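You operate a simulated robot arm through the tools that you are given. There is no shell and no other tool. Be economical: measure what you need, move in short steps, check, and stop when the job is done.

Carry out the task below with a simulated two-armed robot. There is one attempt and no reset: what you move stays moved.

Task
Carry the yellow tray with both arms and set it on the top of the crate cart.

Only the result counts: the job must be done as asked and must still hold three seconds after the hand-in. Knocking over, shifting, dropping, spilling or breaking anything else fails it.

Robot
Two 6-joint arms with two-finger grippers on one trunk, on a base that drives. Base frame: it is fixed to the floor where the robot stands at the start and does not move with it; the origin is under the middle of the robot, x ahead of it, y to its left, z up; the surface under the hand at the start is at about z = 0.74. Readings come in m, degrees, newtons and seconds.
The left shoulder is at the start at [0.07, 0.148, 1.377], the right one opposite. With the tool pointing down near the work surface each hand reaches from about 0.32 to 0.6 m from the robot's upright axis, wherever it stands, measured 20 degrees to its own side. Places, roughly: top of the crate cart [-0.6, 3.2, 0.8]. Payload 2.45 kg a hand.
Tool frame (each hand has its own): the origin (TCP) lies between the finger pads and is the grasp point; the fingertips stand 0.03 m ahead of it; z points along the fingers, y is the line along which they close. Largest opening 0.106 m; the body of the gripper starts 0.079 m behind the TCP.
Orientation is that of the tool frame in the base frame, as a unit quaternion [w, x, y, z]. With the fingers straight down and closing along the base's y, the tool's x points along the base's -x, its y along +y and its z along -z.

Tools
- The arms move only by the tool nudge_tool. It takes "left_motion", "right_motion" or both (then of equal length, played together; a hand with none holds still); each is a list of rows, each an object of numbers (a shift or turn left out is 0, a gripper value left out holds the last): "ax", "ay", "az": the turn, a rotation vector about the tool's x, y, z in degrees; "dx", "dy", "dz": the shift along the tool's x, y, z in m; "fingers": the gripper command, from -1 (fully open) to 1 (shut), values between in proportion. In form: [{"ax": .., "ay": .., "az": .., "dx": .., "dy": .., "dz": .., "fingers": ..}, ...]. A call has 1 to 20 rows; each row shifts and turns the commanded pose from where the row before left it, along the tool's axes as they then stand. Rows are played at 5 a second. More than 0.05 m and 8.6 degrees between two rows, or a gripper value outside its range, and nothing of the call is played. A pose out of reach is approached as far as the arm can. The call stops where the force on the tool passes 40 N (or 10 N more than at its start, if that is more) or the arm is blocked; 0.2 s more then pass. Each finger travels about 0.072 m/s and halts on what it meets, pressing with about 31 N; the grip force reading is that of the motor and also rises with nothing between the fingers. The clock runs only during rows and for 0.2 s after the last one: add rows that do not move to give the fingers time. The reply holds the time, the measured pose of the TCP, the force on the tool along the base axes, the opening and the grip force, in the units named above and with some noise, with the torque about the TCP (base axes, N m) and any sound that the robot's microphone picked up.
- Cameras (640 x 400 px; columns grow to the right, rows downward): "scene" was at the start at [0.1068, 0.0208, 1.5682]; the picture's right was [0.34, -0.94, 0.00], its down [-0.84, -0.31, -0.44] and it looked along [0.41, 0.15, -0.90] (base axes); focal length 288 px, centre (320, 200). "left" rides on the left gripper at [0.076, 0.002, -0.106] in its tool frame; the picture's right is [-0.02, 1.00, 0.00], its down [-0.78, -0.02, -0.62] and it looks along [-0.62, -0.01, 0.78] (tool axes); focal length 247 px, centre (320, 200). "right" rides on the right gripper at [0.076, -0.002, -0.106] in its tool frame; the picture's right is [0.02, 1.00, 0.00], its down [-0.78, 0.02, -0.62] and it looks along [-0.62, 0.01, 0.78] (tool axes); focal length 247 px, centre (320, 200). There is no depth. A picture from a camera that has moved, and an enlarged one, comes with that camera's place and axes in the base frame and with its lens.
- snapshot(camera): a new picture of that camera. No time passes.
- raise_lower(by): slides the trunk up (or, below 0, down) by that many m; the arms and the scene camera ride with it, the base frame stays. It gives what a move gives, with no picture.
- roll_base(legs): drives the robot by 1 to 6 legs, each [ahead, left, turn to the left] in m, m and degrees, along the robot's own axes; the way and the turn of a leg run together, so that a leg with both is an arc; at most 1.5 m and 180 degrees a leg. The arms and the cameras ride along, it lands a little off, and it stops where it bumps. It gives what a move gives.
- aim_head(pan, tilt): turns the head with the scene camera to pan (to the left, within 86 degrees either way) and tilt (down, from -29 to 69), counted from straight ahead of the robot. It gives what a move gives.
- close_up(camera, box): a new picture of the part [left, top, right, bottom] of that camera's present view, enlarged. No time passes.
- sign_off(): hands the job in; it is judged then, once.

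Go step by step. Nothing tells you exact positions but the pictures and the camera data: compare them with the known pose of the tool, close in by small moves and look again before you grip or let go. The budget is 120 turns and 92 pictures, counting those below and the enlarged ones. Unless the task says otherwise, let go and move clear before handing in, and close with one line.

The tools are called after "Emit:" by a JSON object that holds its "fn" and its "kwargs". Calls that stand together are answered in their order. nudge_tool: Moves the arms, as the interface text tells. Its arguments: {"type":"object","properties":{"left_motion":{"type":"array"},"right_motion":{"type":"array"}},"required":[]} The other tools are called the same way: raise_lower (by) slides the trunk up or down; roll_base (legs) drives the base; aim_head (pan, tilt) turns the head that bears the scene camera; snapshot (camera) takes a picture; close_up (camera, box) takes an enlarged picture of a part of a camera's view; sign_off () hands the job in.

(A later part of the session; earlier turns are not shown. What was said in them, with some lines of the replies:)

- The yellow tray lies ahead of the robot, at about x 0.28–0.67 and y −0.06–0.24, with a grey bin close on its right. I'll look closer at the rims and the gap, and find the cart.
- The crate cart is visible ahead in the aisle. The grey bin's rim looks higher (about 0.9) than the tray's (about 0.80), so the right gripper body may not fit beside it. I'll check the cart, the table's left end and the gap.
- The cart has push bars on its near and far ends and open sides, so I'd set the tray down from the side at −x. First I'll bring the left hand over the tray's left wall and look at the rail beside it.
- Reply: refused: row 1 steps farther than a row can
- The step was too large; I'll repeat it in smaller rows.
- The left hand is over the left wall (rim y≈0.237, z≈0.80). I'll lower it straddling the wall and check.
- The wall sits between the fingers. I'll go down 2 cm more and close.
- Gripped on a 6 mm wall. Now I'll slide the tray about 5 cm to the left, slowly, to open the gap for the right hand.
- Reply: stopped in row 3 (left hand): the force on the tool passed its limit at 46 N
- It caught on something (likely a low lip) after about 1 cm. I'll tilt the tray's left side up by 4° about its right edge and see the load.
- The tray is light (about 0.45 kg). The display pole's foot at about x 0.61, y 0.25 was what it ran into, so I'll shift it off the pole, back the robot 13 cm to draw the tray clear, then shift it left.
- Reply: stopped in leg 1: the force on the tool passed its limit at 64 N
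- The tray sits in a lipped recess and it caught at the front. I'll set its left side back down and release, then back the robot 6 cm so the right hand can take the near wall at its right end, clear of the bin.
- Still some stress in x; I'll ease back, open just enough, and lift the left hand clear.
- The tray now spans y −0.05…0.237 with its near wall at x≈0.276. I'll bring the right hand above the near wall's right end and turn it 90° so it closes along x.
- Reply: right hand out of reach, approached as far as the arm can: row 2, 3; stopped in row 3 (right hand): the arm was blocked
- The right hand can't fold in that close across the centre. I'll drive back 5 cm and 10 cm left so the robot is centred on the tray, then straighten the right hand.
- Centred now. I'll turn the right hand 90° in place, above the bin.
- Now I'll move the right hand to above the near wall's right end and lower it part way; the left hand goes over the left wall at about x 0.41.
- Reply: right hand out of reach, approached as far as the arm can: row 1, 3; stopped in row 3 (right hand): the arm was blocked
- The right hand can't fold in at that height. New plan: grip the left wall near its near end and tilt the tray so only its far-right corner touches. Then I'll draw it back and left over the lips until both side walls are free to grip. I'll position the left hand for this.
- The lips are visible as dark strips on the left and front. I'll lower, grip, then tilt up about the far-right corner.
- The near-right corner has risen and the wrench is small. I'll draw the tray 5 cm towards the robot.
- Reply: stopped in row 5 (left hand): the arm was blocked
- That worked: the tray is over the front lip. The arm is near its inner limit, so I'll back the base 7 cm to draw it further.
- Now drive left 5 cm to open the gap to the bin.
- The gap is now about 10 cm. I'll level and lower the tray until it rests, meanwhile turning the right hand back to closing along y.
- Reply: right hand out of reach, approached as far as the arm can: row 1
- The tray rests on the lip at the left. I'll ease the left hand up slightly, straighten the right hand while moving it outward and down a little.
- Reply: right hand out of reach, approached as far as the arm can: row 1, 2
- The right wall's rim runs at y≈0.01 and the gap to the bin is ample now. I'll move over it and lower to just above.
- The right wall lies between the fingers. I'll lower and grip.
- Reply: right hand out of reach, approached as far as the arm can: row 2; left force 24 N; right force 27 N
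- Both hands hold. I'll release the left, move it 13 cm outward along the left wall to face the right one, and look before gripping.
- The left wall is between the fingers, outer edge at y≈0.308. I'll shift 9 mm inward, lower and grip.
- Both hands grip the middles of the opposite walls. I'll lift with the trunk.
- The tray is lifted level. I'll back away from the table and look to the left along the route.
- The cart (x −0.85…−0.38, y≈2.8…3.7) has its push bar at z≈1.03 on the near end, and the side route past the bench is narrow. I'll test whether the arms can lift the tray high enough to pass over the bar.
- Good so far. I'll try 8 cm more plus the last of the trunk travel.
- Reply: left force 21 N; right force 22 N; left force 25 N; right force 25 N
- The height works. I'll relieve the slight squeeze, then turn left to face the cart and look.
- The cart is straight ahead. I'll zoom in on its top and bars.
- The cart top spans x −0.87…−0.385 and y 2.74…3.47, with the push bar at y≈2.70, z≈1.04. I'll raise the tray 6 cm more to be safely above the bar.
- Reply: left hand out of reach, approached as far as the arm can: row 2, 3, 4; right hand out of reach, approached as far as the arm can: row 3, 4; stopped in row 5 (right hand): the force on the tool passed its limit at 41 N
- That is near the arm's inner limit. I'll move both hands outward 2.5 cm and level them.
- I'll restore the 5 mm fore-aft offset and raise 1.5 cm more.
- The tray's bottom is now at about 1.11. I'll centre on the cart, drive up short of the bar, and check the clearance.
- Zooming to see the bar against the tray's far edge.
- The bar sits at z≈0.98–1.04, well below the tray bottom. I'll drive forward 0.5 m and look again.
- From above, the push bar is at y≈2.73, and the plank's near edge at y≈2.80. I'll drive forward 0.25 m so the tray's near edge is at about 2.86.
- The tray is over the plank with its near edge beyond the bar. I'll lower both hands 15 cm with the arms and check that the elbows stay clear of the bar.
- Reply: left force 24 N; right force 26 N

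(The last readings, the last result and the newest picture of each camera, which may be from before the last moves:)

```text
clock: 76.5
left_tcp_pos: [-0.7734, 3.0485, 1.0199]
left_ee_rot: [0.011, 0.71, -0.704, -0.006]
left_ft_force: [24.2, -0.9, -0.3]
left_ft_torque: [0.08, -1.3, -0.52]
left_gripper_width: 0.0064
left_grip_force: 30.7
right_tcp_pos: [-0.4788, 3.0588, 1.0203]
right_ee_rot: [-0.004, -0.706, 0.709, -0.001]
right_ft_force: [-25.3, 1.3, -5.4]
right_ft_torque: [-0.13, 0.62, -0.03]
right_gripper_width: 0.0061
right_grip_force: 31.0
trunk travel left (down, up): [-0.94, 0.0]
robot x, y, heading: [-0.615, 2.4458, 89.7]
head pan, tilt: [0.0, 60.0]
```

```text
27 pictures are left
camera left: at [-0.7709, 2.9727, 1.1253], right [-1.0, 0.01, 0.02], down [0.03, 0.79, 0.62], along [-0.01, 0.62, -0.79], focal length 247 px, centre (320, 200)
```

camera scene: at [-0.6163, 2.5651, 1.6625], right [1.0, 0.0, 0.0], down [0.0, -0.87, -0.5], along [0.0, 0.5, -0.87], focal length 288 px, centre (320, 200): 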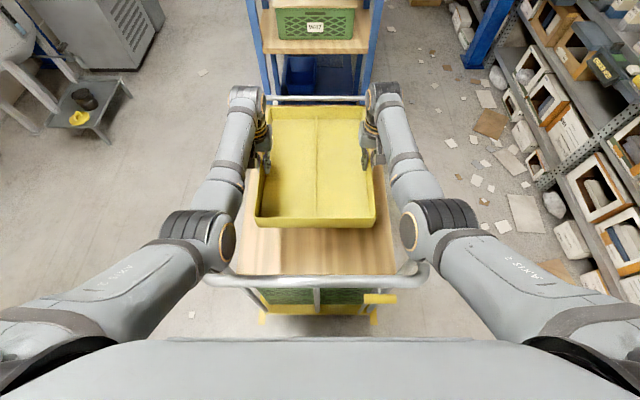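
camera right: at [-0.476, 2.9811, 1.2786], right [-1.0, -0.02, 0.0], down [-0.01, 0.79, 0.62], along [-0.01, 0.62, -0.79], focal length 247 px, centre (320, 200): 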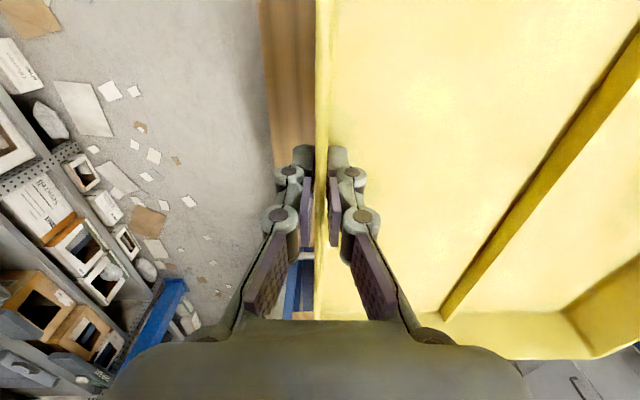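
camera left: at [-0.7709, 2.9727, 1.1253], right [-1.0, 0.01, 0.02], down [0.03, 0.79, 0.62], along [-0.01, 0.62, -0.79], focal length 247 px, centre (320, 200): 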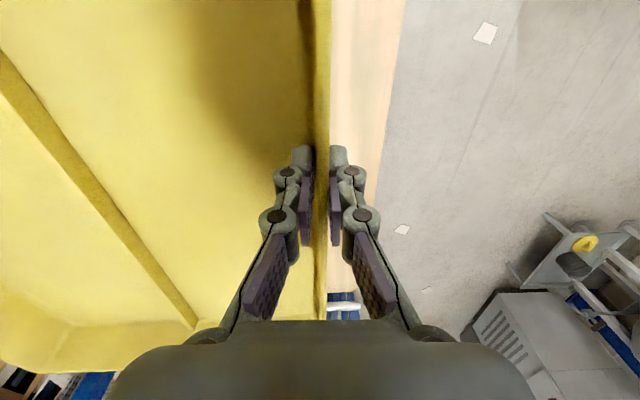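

Everything looks clear. I'll ease the stretch by 1 mm per hand and lower 10 cm more.

Emit:
{"fn": "nudge_tool", "kwargs": {"left_motion": [{"dy": -0.001}, {"dz": 0.0125}, {"dz": 0.0125}, {"dz": 0.0125}, {"dz": 0.0125}, {"dz": 0.0125}, {"dz": 0.0125}, {"dz": 0.0125}, {"dz": 0.0125}, {}], "right_motion": [{"dy": 0.001}, {"dz": 0.0125}, {"dz": 0.0125}, {"dz": 0.0125}, {"dz": 0.0125}, {"dz": 0.0125}, {"dz": 0.0125}, {"dz": 0.0125}, {"dz": 0.0125}, {}]}}

Emit:
{"fn": "snapshot", "kwargs": {"camera": "scene"}}

Emit:
{"fn": "snapshot", "kwargs": {"camera": "left"}}

```text
clock: 78.7
left_tcp_pos: [-0.7712, 3.046, 0.9275]
left_ee_rot: [0.01, 0.71, -0.705, -0.005]
left_ft_force: [33.3, -5.0, 0.9]
left_ft_torque: [-0.26, -1.32, -0.68]
left_gripper_width: 0.0069
left_grip_force: 31.2
left hand out of reach, approached as far as the arm can: row 9
right_tcp_pos: [-0.4779, 3.0446, 0.9298]
right_ee_rot: [-0.006, -0.706, 0.709, 0.001]
right_ft_force: [-33.1, 4.5, -7.9]
right_ft_torque: [0.22, 0.26, -0.7]
right_gripper_width: 0.0065
right_grip_force: 30.8
right hand out of reach, approached as far as the arm can: row 7, 8, 9
trunk travel left (down, up): [-0.94, 0.0]
robot x, y, heading: [-0.6159, 2.4523, 89.9]
head pan, tilt: [0.0, 60.0]
```

```text
26 pictures are left
camera scene: at [-0.6165, 2.5653, 1.6625], right [1.0, 0.0, 0.0], down [0.0, -0.87, -0.5], along [0.0, 0.5, -0.87], focal length 288 px, centre (320, 200)
```

scene: 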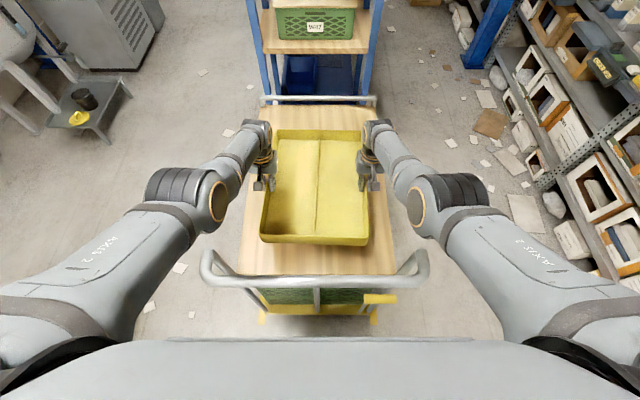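

```text
25 pictures are left
camera left: at [-0.7703, 2.9698, 1.0333], right [-1.0, 0.01, 0.02], down [0.02, 0.79, 0.62], along [-0.01, 0.62, -0.79], focal length 247 px, centre (320, 200)
```

left: 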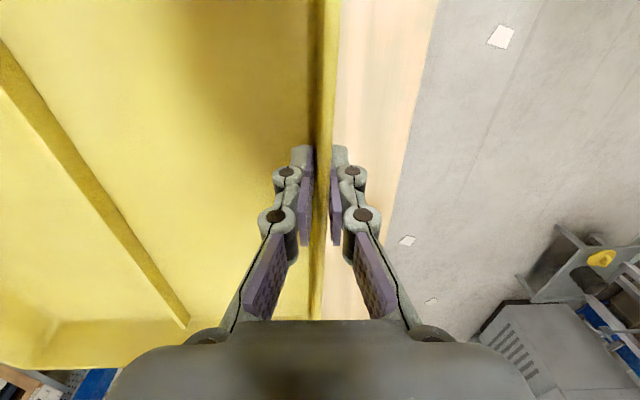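

The arms are at full stretch, so I'll pull both back about 1 cm, ease the sideways stretch, and use the trunk for the rest.

Emit:
{"fn": "nudge_tool", "kwargs": {"left_motion": [{"dx": 0.006, "dy": -0.001}, {"dx": 0.006, "dy": -0.001}, {}], "right_motion": [{"dx": 0.005, "dy": 0.001}, {"dx": 0.005, "dy": 0.001}, {}]}}

Emit:
{"fn": "raise_lower", "kwargs": {"by": -0.04}}

Emit:
{"fn": "snapshot", "kwargs": {"camera": "scene"}}

Emit:
{"fn": "snapshot", "kwargs": {"camera": "right"}}

```text
clock: 79.5
left_tcp_pos: [-0.7719, 3.0352, 0.9272]
left_ee_rot: [0.01, 0.71, -0.704, -0.006]
left_ft_force: [26.3, -5.3, -0.2]
left_ft_torque: [-0.26, -1.33, -0.69]
left_gripper_width: 0.0067
left_grip_force: 31.1
right_tcp_pos: [-0.4782, 3.0349, 0.9287]
right_ee_rot: [-0.005, -0.706, 0.708, -0.002]
right_ft_force: [-26.3, 5.0, -6.3]
right_ft_torque: [0.19, 0.43, -0.68]
right_gripper_width: 0.0063
right_grip_force: 31.2
trunk travel left (down, up): [-0.94, 0.0]
robot x, y, heading: [-0.6146, 2.4492, 90.1]
head pan, tilt: [0.0, 60.0]
```

```text
clock: 80.3
left_tcp_pos: [-0.7723, 3.0329, 0.8872]
left_ee_rot: [0.009, 0.71, -0.704, -0.006]
left_ft_force: [25.6, -4.0, -0.5]
left_ft_torque: [-0.23, -1.29, -0.7]
left_gripper_width: 0.0069
left_grip_force: 30.7
right_tcp_pos: [-0.4785, 3.0338, 0.8896]
right_ee_rot: [-0.004, -0.705, 0.709, -0.001]
right_ft_force: [-26.6, 5.1, -6.9]
right_ft_torque: [0.2, 0.41, -0.66]
right_gripper_width: 0.0059
right_grip_force: 30.9
trunk travel left (down, up): [-0.9, 0.04]
robot x, y, heading: [-0.6118, 2.4501, 90.1]
head pan, tilt: [0.0, 60.0]
```

```text
24 pictures are left
camera scene: at [-0.6163, 2.5648, 1.6225], right [1.0, 0.0, 0.0], down [0.0, -0.87, -0.5], along [0.0, 0.5, -0.87], focal length 288 px, centre (320, 200)
```

scene: 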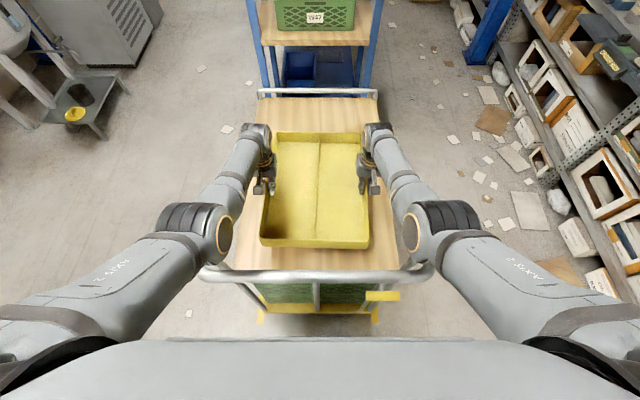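

```text
23 pictures are left
camera right: at [-0.4761, 2.9581, 0.9957], right [-1.0, -0.02, 0.0], down [-0.01, 0.79, 0.62], along [-0.01, 0.62, -0.79], focal length 247 px, centre (320, 200)
```

right: 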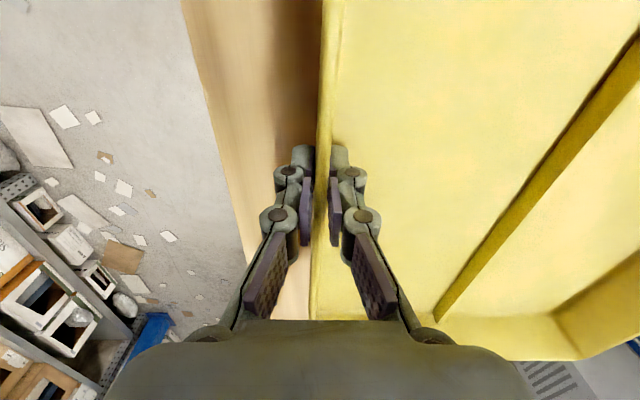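

The elbows are near the push bar. I'll drive 4 cm forward so they sit past it, then finish lowering mainly with the arms.

Emit:
{"fn": "roll_base", "kwargs": {"legs": [[0.04, 0, 0]]}}

Emit:
{"fn": "nudge_tool", "kwargs": {"left_motion": [{"dz": 0.005, "dy": -0.001}, {"dz": 0.005}, {"dz": 0.005}, {"dz": 0.005}, {}], "right_motion": [{"dz": 0.005, "dy": 0.001}, {"dz": 0.005}, {"dz": 0.005}, {"dz": 0.005}, {}]}}

Emit:
{"fn": "snapshot", "kwargs": {"camera": "scene"}}

```text
clock: 81.2
left_tcp_pos: [-0.7714, 3.0676, 0.8902]
left_ee_rot: [0.008, 0.71, -0.704, -0.008]
left_ft_force: [25.0, -6.7, 0.7]
left_ft_torque: [-0.03, -1.33, -0.66]
left_gripper_width: 0.0069
left_grip_force: 31.0
right_tcp_pos: [-0.4778, 3.0683, 0.8924]
right_ee_rot: [-0.003, -0.706, 0.709, 0.002]
right_ft_force: [-25.5, 3.3, -6.4]
right_ft_torque: [0.12, 0.45, -0.69]
right_gripper_width: 0.0062
right_grip_force: 31.3
trunk travel left (down, up): [-0.9, 0.04]
robot x, y, heading: [-0.6143, 2.4866, 90.1]
head pan, tilt: [0.0, 60.0]
```

```text
clock: 82.4
left_tcp_pos: [-0.7711, 3.0722, 0.8669]
left_ee_rot: [0.01, 0.71, -0.704, -0.005]
left_ft_force: [-4.1, -5.3, 0.3]
left_ft_torque: [-0.71, -0.9, -0.71]
left_gripper_width: 0.0074
left_grip_force: 31.3
right_tcp_pos: [-0.4767, 3.0704, 0.8694]
right_ee_rot: [-0.004, -0.705, 0.709, -0.001]
right_ft_force: [5.1, 4.3, -7.5]
right_ft_torque: [0.61, -0.32, -0.68]
right_gripper_width: 0.0062
right_grip_force: 30.9
trunk travel left (down, up): [-0.9, 0.04]
robot x, y, heading: [-0.6121, 2.4887, 90.0]
head pan, tilt: [0.0, 60.0]
```

```text
22 pictures are left
camera scene: at [-0.6163, 2.603, 1.6227], right [1.0, 0.0, 0.0], down [0.0, -0.87, -0.5], along [0.0, 0.5, -0.87], focal length 288 px, centre (320, 200)
```

scene: 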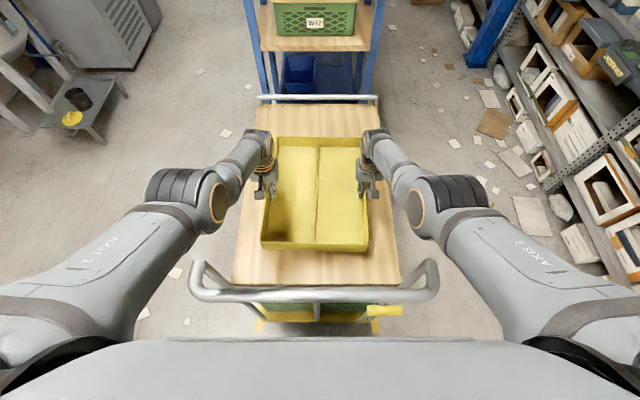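

The elbows are clear of the bar now. I'll lower in small steps until I feel contact.

Emit:
{"fn": "nudge_tool", "kwargs": {"left_motion": [{"dz": 0.004}, {"dz": 0.004}, {"dz": 0.003}, {}], "right_motion": [{"dz": 0.004}, {"dz": 0.004}, {"dz": 0.003}, {}]}}

Emit:
{"fn": "snapshot", "kwargs": {"camera": "left"}}

```text
clock: 83.4
left_tcp_pos: [-0.7721, 3.0672, 0.8589]
left_ee_rot: [0.011, 0.71, -0.704, -0.005]
left_ft_force: [7.6, -5.4, 0.8]
left_ft_torque: [-0.27, -1.05, -0.68]
left_gripper_width: 0.0069
left_grip_force: 31.3
left hand out of reach, approached as far as the arm can: row 1, 3
right_tcp_pos: [-0.477, 3.0656, 0.861]
right_ee_rot: [-0.005, -0.705, 0.709, -0.001]
right_ft_force: [-7.4, 3.6, -6.9]
right_ft_torque: [0.19, -0.1, -0.69]
right_gripper_width: 0.0061
right_grip_force: 30.3
right hand out of reach, approached as far as the arm can: row 1, 2
trunk travel left (down, up): [-0.9, 0.04]
robot x, y, heading: [-0.6153, 2.4879, 90.1]
head pan, tilt: [0.0, 60.0]
```

```text
21 pictures are left
camera left: at [-0.7702, 2.9916, 0.9657], right [-1.0, 0.01, 0.02], down [0.02, 0.79, 0.62], along [-0.01, 0.62, -0.79], focal length 247 px, centre (320, 200)
```

left: 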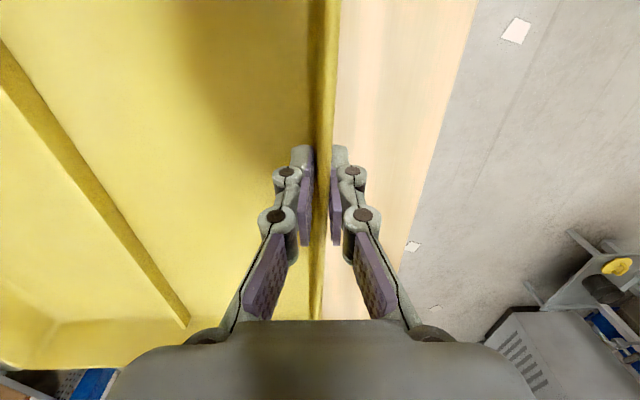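

No contact yet and the arms are at their limit; the trunk will do the rest in 1 cm steps.

Emit:
{"fn": "raise_lower", "kwargs": {"by": -0.01}}

Emit:
{"fn": "raise_lower", "kwargs": {"by": -0.006}}

```text
clock: 84.0
left_tcp_pos: [-0.7713, 3.0678, 0.8485]
left_ee_rot: [0.009, 0.711, -0.704, -0.006]
left_ft_force: [12.3, -4.9, 0.5]
left_ft_torque: [-0.09, -1.17, -0.69]
left_gripper_width: 0.0069
left_grip_force: 31.0
right_tcp_pos: [-0.477, 3.0676, 0.8517]
right_ee_rot: [-0.006, -0.705, 0.709, -0.001]
right_ft_force: [-13.1, 3.8, -7.9]
right_ft_torque: [-0.04, 0.01, -0.69]
right_gripper_width: 0.0065
right_grip_force: 30.9
trunk travel left (down, up): [-0.89, 0.05]
robot x, y, heading: [-0.6126, 2.4892, 89.9]
head pan, tilt: [0.0, 60.0]
```

```text
clock: 84.5
left_tcp_pos: [-0.7716, 3.0674, 0.8433]
left_ee_rot: [0.01, 0.71, -0.704, -0.004]
left_ft_force: [16.4, -4.8, 0.7]
left_ft_torque: [0.02, -1.26, -0.63]
left_gripper_width: 0.0068
left_grip_force: 31.4
right_tcp_pos: [-0.4762, 3.0663, 0.844]
right_ee_rot: [-0.006, -0.705, 0.709, -0.001]
right_ft_force: [-18.2, 3.9, -7.7]
right_ft_torque: [-0.12, 0.1, -0.68]
right_gripper_width: 0.0064
right_grip_force: 31.0
trunk travel left (down, up): [-0.884, 0.056]
robot x, y, heading: [-0.6164, 2.4868, 90.0]
head pan, tilt: [0.0, 60.0]
```

Still free; continuing in small steps.

Emit:
{"fn": "raise_lower", "kwargs": {"by": -0.008}}

Emit:
{"fn": "close_up", "kwargs": {"camera": "scene", "box": [220, 110, 420, 310]}}

```text
clock: 85.1
left_tcp_pos: [-0.7723, 3.0673, 0.8344]
left_ee_rot: [0.01, 0.711, -0.704, -0.005]
left_ft_force: [20.9, -4.0, 0.6]
left_ft_torque: [0.04, -1.24, -0.64]
left_gripper_width: 0.0068
left_grip_force: 31.2
right_tcp_pos: [-0.4777, 3.0673, 0.8362]
right_ee_rot: [-0.005, -0.706, 0.708, -0.001]
right_ft_force: [-20.7, 4.8, -7.1]
right_ft_torque: [-0.13, 0.18, -0.66]
right_gripper_width: 0.0062
right_grip_force: 30.8
trunk travel left (down, up): [-0.876, 0.064]
robot x, y, heading: [-0.613, 2.4861, 89.8]
head pan, tilt: [0.0, 60.0]
```

```text
2.00 times, centred on (320, 210) of scene
camera zoom: at [-0.6162, 2.6059, 1.5984], right [1.0, 0.0, 0.0], down [0.0, -0.87, -0.5], along [0.0, 0.5, -0.87], focal length 577 px, centre (320, 180)
```

zoom: 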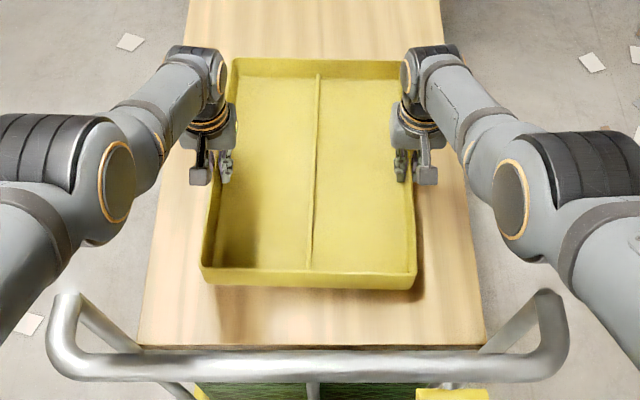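

A slim shadow gap remains. I'll ease the stretch again and lower further.

Emit:
{"fn": "nudge_tool", "kwargs": {"left_motion": [{"dy": -0.001}, {}], "right_motion": [{"dy": 0.001}, {}]}}

Emit:
{"fn": "raise_lower", "kwargs": {"by": -0.007}}

Emit:
{"fn": "raise_lower", "kwargs": {"by": -0.006}}

```text
clock: 85.7
left_tcp_pos: [-0.7715, 3.0674, 0.8352]
left_ee_rot: [0.01, 0.71, -0.704, -0.005]
left_ft_force: [17.0, -5.3, 0.2]
left_ft_torque: [-0.06, -1.26, -0.69]
left_gripper_width: 0.0067
left_grip_force: 31.3
right_tcp_pos: [-0.478, 3.0674, 0.837]
right_ee_rot: [-0.005, -0.705, 0.709, -0.002]
right_ft_force: [-16.7, 5.3, -7.9]
right_ft_torque: [-0.08, 0.21, -0.67]
right_gripper_width: 0.0063
right_grip_force: 31.6
trunk travel left (down, up): [-0.876, 0.064]
robot x, y, heading: [-0.6134, 2.4855, 90.1]
head pan, tilt: [0.0, 60.0]
```

```text
clock: 86.3
left_tcp_pos: [-0.7715, 3.0675, 0.8284]
left_ee_rot: [0.011, 0.711, -0.704, -0.006]
left_ft_force: [15.9, -4.1, 1.0]
left_ft_torque: [-0.11, -1.23, -0.65]
left_gripper_width: 0.0069
left_grip_force: 31.4
right_tcp_pos: [-0.4777, 3.0663, 0.8299]
right_ee_rot: [-0.004, -0.705, 0.709, -0.001]
right_ft_force: [-16.1, 5.6, -7.1]
right_ft_torque: [-0.03, 0.12, -0.68]
right_gripper_width: 0.0062
right_grip_force: 30.7
trunk travel left (down, up): [-0.869, 0.071]
robot x, y, heading: [-0.6128, 2.4862, 90.2]
head pan, tilt: [0.0, 60.0]
```

```text
clock: 86.8
left_tcp_pos: [-0.7725, 3.068, 0.8225]
left_ee_rot: [0.01, 0.71, -0.704, -0.005]
left_ft_force: [16.1, -4.9, -0.4]
left_ft_torque: [-0.18, -1.2, -0.68]
left_gripper_width: 0.0069
left_grip_force: 30.8
right_tcp_pos: [-0.478, 3.0668, 0.8238]
right_ee_rot: [-0.005, -0.706, 0.709, 0.0]
right_ft_force: [-15.6, 4.1, -7.4]
right_ft_torque: [0.06, 0.15, -0.69]
right_gripper_width: 0.0062
right_grip_force: 31.2
trunk travel left (down, up): [-0.863, 0.077]
robot x, y, heading: [-0.618, 2.4876, 90.1]
head pan, tilt: [0.0, 60.0]
```

Continuing down in 5–6 mm steps.

Emit:
{"fn": "raise_lower", "kwargs": {"by": -0.006}}

Emit:
{"fn": "close_up", "kwargs": {"camera": "right", "box": [180, 0, 460, 200]}}

Emit:
{"fn": "close_up", "kwargs": {"camera": "scene", "box": [240, 180, 420, 300]}}

```text
clock: 87.4
left_tcp_pos: [-0.7719, 3.0678, 0.8168]
left_ee_rot: [0.011, 0.71, -0.704, -0.006]
left_ft_force: [14.6, -4.9, 1.3]
left_ft_torque: [-0.19, -1.18, -0.71]
left_gripper_width: 0.007
left_grip_force: 31.0
right_tcp_pos: [-0.478, 3.0668, 0.8182]
right_ee_rot: [-0.004, -0.705, 0.71, -0.001]
right_ft_force: [-15.0, 4.5, -6.4]
right_ft_torque: [0.06, 0.14, -0.68]
right_gripper_width: 0.0065
right_grip_force: 31.2
trunk travel left (down, up): [-0.857, 0.083]
robot x, y, heading: [-0.6114, 2.4854, 90.0]
head pan, tilt: [0.0, 60.0]
```

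```text
2.00 times, centred on (320, 100) of right
camera zoom: at [-0.4762, 2.9913, 0.9253], right [-1.0, -0.02, 0.01], down [-0.01, 0.79, 0.61], along [-0.01, 0.61, -0.79], focal length 494 px, centre (320, 400)
```

zoom: 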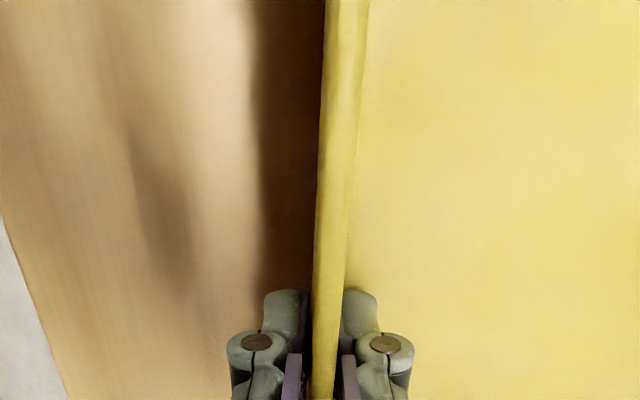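

```text
3.33 times, centred on (330, 240) of scene
camera zoom: at [-0.6162, 2.6057, 1.5794], right [1.0, 0.0, 0.0], down [0.0, -0.87, -0.5], along [0.0, 0.5, -0.87], focal length 961 px, centre (287, 67)
```

zoom: 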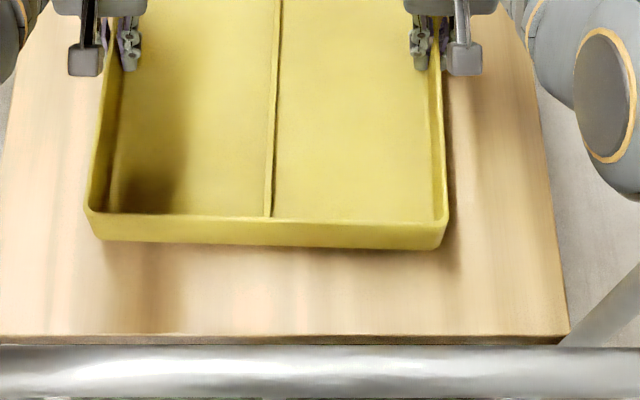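

Shadow still shows a small gap beneath. Lowering further.

Emit:
{"fn": "raise_lower", "kwargs": {"by": -0.007}}

Emit:
{"fn": "raise_lower", "kwargs": {"by": -0.005}}

Emit:
{"fn": "raise_lower", "kwargs": {"by": -0.005}}

```text
clock: 87.9
left_tcp_pos: [-0.7728, 3.0678, 0.8098]
left_ee_rot: [0.01, 0.71, -0.704, -0.006]
left_ft_force: [13.6, -5.3, 0.3]
left_ft_torque: [-0.22, -1.16, -0.67]
left_gripper_width: 0.0068
left_grip_force: 30.8
right_tcp_pos: [-0.4773, 3.0674, 0.8106]
right_ee_rot: [-0.004, -0.705, 0.709, -0.001]
right_ft_force: [-14.7, 4.9, -7.7]
right_ft_torque: [0.1, 0.11, -0.69]
right_gripper_width: 0.0061
right_grip_force: 30.9
trunk travel left (down, up): [-0.85, 0.09]
robot x, y, heading: [-0.6148, 2.4857, 89.8]
head pan, tilt: [0.0, 60.0]
```

```text
clock: 88.5
left_tcp_pos: [-0.7718, 3.0669, 0.806]
left_ee_rot: [0.01, 0.71, -0.704, -0.006]
left_ft_force: [12.5, -6.5, 10.0]
left_ft_torque: [0.98, -1.21, -0.67]
left_gripper_width: 0.0072
left_grip_force: 31.2
right_tcp_pos: [-0.4779, 3.0654, 0.8079]
right_ee_rot: [-0.004, -0.705, 0.709, 0.001]
right_ft_force: [-14.4, 6.8, -6.3]
right_ft_torque: [1.12, 0.18, -0.65]
right_gripper_width: 0.0063
right_grip_force: 31.2
trunk travel left (down, up): [-0.845, 0.095]
robot x, y, heading: [-0.6155, 2.4866, 89.9]
head pan, tilt: [0.0, 60.0]
```

```text
clock: 89.0
left_tcp_pos: [-0.7722, 3.0669, 0.8004]
left_ee_rot: [0.01, 0.71, -0.704, -0.007]
left_ft_force: [12.5, -4.7, 7.1]
left_ft_torque: [0.87, -1.17, -0.66]
left_gripper_width: 0.007
left_grip_force: 31.2
right_tcp_pos: [-0.4777, 3.0648, 0.8032]
right_ee_rot: [-0.005, -0.705, 0.709, 0.0]
right_ft_force: [-14.6, 5.3, -7.5]
right_ft_torque: [0.89, 0.23, -0.66]
right_gripper_width: 0.0065
right_grip_force: 30.7
trunk travel left (down, up): [-0.84, 0.1]
robot x, y, heading: [-0.6123, 2.4845, 90.2]
head pan, tilt: [0.0, 60.0]
```

First contact: the torque about x shows one end of the tray touches. I'll check before going on.

Emit:
{"fn": "snapshot", "kwargs": {"camera": "scene"}}

Emit:
{"fn": "snapshot", "kwargs": {"camera": "left"}}

```text
17 pictures are left
camera scene: at [-0.616, 2.6031, 1.5626], right [1.0, 0.0, 0.0], down [0.0, -0.87, -0.5], along [0.0, 0.5, -0.87], focal length 288 px, centre (320, 200)
```

scene: 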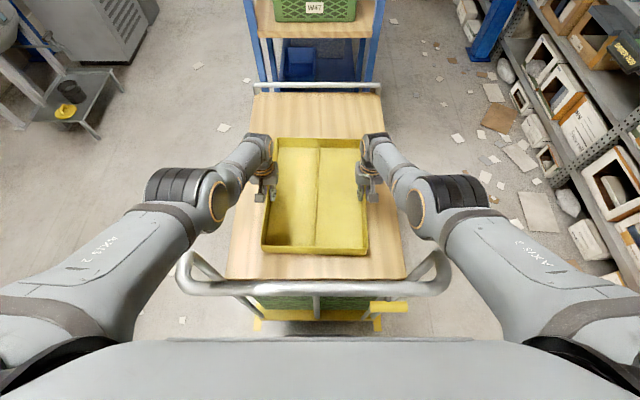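

```text
16 pictures are left
camera left: at [-0.7699, 2.9904, 0.9065], right [-1.0, 0.01, 0.02], down [0.02, 0.79, 0.62], along [-0.01, 0.62, -0.79], focal length 247 px, centre (320, 200)
```

left: 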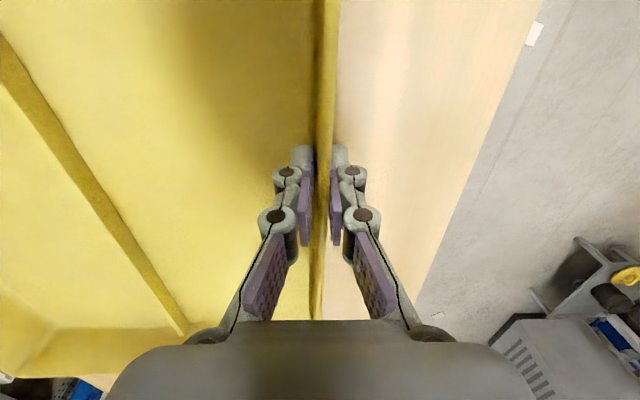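

Geometry looks fine. Lowering a little more until it bears flat.

Emit:
{"fn": "raise_lower", "kwargs": {"by": -0.004}}

Emit:
{"fn": "raise_lower", "kwargs": {"by": -0.004}}

Emit:
{"fn": "raise_lower", "kwargs": {"by": -0.004}}

```text
clock: 89.5
left_tcp_pos: [-0.7715, 3.0672, 0.798]
left_ee_rot: [0.009, 0.71, -0.704, -0.006]
left_ft_force: [12.6, -5.5, 22.9]
left_ft_torque: [-0.63, -1.08, -0.77]
left_gripper_width: 0.0068
left_grip_force: 31.2
right_tcp_pos: [-0.4774, 3.0642, 0.7992]
right_ee_rot: [-0.004, -0.705, 0.709, 0.0]
right_ft_force: [-14.3, 7.4, -5.0]
right_ft_torque: [0.04, 0.38, -0.68]
right_gripper_width: 0.0065
right_grip_force: 31.4
trunk travel left (down, up): [-0.836, 0.104]
robot x, y, heading: [-0.6142, 2.4893, 90.3]
head pan, tilt: [0.0, 60.0]
```

```text
clock: 90.1
left_tcp_pos: [-0.7718, 3.0677, 0.797]
left_ee_rot: [0.007, 0.71, -0.704, -0.01]
left_ft_force: [12.3, 2.6, 30.7]
left_ft_torque: [-0.01, -0.9, -0.74]
left_gripper_width: 0.0067
left_grip_force: 30.9
right_tcp_pos: [-0.4772, 3.0631, 0.798]
right_ee_rot: [-0.001, -0.705, 0.709, 0.002]
right_ft_force: [-12.4, 6.3, 11.2]
right_ft_torque: [-0.09, 0.32, -0.7]
right_gripper_width: 0.0063
right_grip_force: 31.3
trunk travel left (down, up): [-0.832, 0.108]
robot x, y, heading: [-0.6134, 2.4883, 89.8]
head pan, tilt: [0.0, 60.0]
```

```text
clock: 90.6
left_tcp_pos: [-0.7715, 3.067, 0.7947]
left_ee_rot: [0.006, 0.71, -0.704, -0.011]
left_ft_force: [13.8, 9.1, 34.9]
left_ft_torque: [0.43, -0.98, -0.69]
left_gripper_width: 0.0069
left_grip_force: 31.4
right_tcp_pos: [-0.4771, 3.0643, 0.7968]
right_ee_rot: [0.0, -0.705, 0.709, 0.004]
right_ft_force: [-10.3, 4.2, 32.4]
right_ft_torque: [0.07, 0.31, -0.78]
right_gripper_width: 0.0067
right_grip_force: 31.1
trunk travel left (down, up): [-0.828, 0.112]
robot x, y, heading: [-0.6151, 2.4891, 89.9]
head pan, tilt: [0.0, 60.0]
```

The tray is fully seated. I'll relieve the pressing and the stretch, then open the fingers.

Emit:
{"fn": "raise_lower", "kwargs": {"by": 0.005}}

Emit:
{"fn": "nudge_tool", "kwargs": {"left_motion": [{"dy": -0.001}, {"fingers": 0.7}, {"fingers": 0.4}, {"fingers": 0.1}, {"fingers": -0.2}, {}, {}], "right_motion": [{"dy": 0.001}, {"fingers": 0.7}, {"fingers": 0.4}, {"fingers": 0.1}, {"fingers": -0.2}, {}, {}]}}

Emit:
{"fn": "snapshot", "kwargs": {"camera": "scene"}}

Emit:
{"fn": "snapshot", "kwargs": {"camera": "right"}}

```text
clock: 91.1
left_tcp_pos: [-0.7707, 3.0655, 0.7955]
left_ee_rot: [0.009, 0.71, -0.704, -0.007]
left_ft_force: [13.9, 5.5, 21.5]
left_ft_torque: [1.01, -1.07, -0.67]
left_gripper_width: 0.0068
left_grip_force: 30.5
right_tcp_pos: [-0.477, 3.0632, 0.796]
right_ee_rot: [-0.003, -0.705, 0.709, 0.0]
right_ft_force: [-12.0, 9.0, 11.1]
right_ft_torque: [0.33, 0.3, -0.72]
right_gripper_width: 0.0059
right_grip_force: 30.7
trunk travel left (down, up): [-0.833, 0.107]
robot x, y, heading: [-0.6144, 2.4907, 90.2]
head pan, tilt: [0.0, 60.0]
```

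```text
clock: 92.7
left_tcp_pos: [-0.7724, 3.0658, 0.7927]
left_ee_rot: [0.01, 0.71, -0.704, -0.006]
left_ft_force: [-0.9, -0.3, 0.1]
left_ft_torque: [0.04, -0.05, 0.01]
left_gripper_width: 0.0638
left_grip_force: 0.1
right_tcp_pos: [-0.479, 3.0654, 0.7947]
right_ee_rot: [-0.004, -0.704, 0.71, 0.0]
right_ft_force: [0.2, 0.2, 0.2]
right_ft_torque: [0.02, 0.04, 0.01]
right_gripper_width: 0.0635
right_grip_force: 0.0
trunk travel left (down, up): [-0.833, 0.107]
robot x, y, heading: [-0.6189, 2.4865, 90.1]
head pan, tilt: [0.0, 60.0]
```

```text
15 pictures are left
camera scene: at [-0.6163, 2.6032, 1.5556], right [1.0, 0.0, 0.0], down [0.0, -0.87, -0.5], along [0.0, 0.5, -0.87], focal length 288 px, centre (320, 200)
```

scene: 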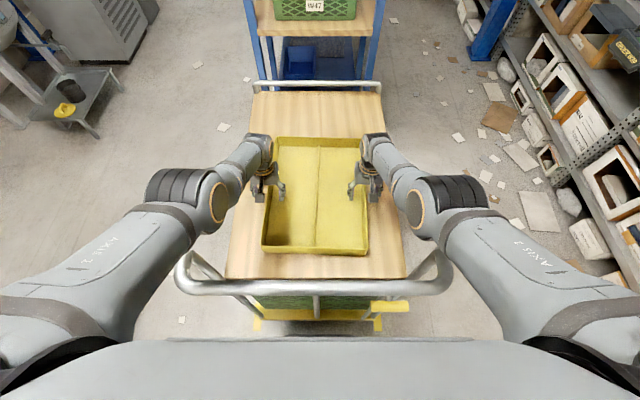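

```text
14 pictures are left
camera right: at [-0.4771, 2.9898, 0.9022], right [-1.0, -0.02, 0.0], down [-0.01, 0.79, 0.62], along [-0.01, 0.62, -0.79], focal length 247 px, centre (320, 200)
```

right: 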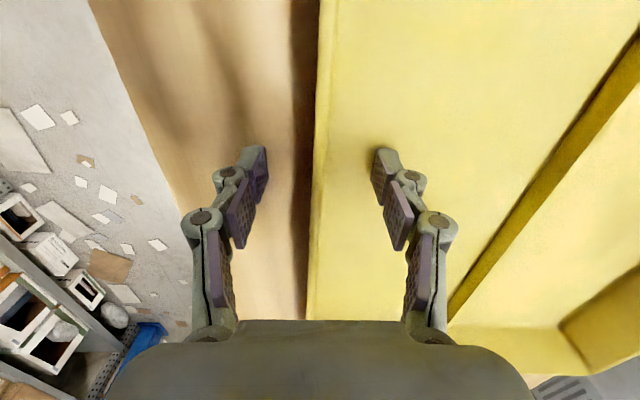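

Released cleanly; the tray sits flat on the plank. I'll lift straight up with the trunk.

Emit:
{"fn": "raise_lower", "kwargs": {"by": 0.105}}

Emit:
{"fn": "nudge_tool", "kwargs": {"left_motion": [{"dz": -0.02}, {"dz": -0.02}, {"dz": -0.02}, {"dz": -0.02}, {"dz": -0.02}, {"dz": -0.02}, {"dz": -0.02}, {"dz": -0.02}, {"dz": -0.02}, {"dz": -0.02}, {"dz": -0.02}, {}], "right_motion": [{"dz": -0.02}, {"dz": -0.02}, {"dz": -0.02}, {"dz": -0.02}, {"dz": -0.02}, {"dz": -0.02}, {"dz": -0.02}, {"dz": -0.02}, {"dz": -0.02}, {"dz": -0.02}, {"dz": -0.02}, {}]}}

Emit:
{"fn": "snapshot", "kwargs": {"camera": "scene"}}

```text
clock: 94.1
left_tcp_pos: [-0.771, 3.0678, 0.8987]
left_ee_rot: [0.01, 0.71, -0.705, -0.006]
left_ft_force: [0.1, -0.6, -0.3]
left_ft_torque: [-0.02, 0.02, -0.02]
left_gripper_width: 0.0635
left_grip_force: 0.2
right_tcp_pos: [-0.4787, 3.0652, 0.8999]
right_ee_rot: [-0.004, -0.705, 0.71, 0.0]
right_ft_force: [-0.6, -0.3, 0.5]
right_ft_torque: [-0.02, -0.05, 0.0]
right_gripper_width: 0.0636
right_grip_force: 0.1
trunk travel left (down, up): [-0.938, 0.002]
robot x, y, heading: [-0.6149, 2.4865, 90.1]
head pan, tilt: [0.0, 60.0]
```

```text
clock: 96.7
left_tcp_pos: [-0.7553, 3.1478, 1.0801]
left_ee_rot: [0.011, 0.711, -0.704, -0.006]
left_ft_force: [-0.3, 0.2, 0.7]
left_ft_torque: [0.0, 0.03, -0.02]
left_gripper_width: 0.0634
left_grip_force: 0.0
left hand out of reach, approached as far as the arm can: row 1, 2, 3, 4, 5, 6, 7, 8, 9, 10, 11
right_tcp_pos: [-0.4775, 3.0685, 1.1206]
right_ee_rot: [-0.005, -0.706, 0.709, -0.001]
right_ft_force: [0.0, 0.8, -0.3]
right_ft_torque: [0.01, 0.0, 0.0]
right_gripper_width: 0.0638
right_grip_force: 0.0
trunk travel left (down, up): [-0.938, 0.002]
robot x, y, heading: [-0.6104, 2.4858, 90.2]
head pan, tilt: [0.0, 60.0]
```

```text
13 pictures are left
camera scene: at [-0.6162, 2.6037, 1.6606], right [1.0, 0.0, 0.0], down [0.0, -0.87, -0.5], along [0.0, 0.5, -0.87], focal length 288 px, centre (320, 200)
```

scene: 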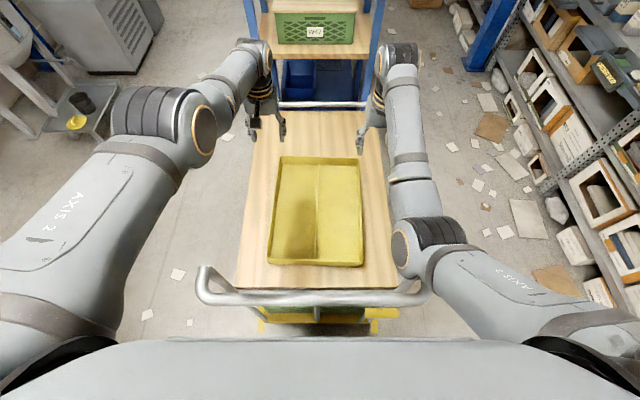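

The tray stands free and level, well inside the cart top. Both grippers are open and about 25 cm above it, and nothing else has moved as far as I can see, so I'm handing in.

Emit:
{"fn": "sign_off", "kwargs": {}}

```text
The job is handed in.
```

The yellow tray was carried with both arms and now rests on top of the crate cart, with both hands open and clear above it.
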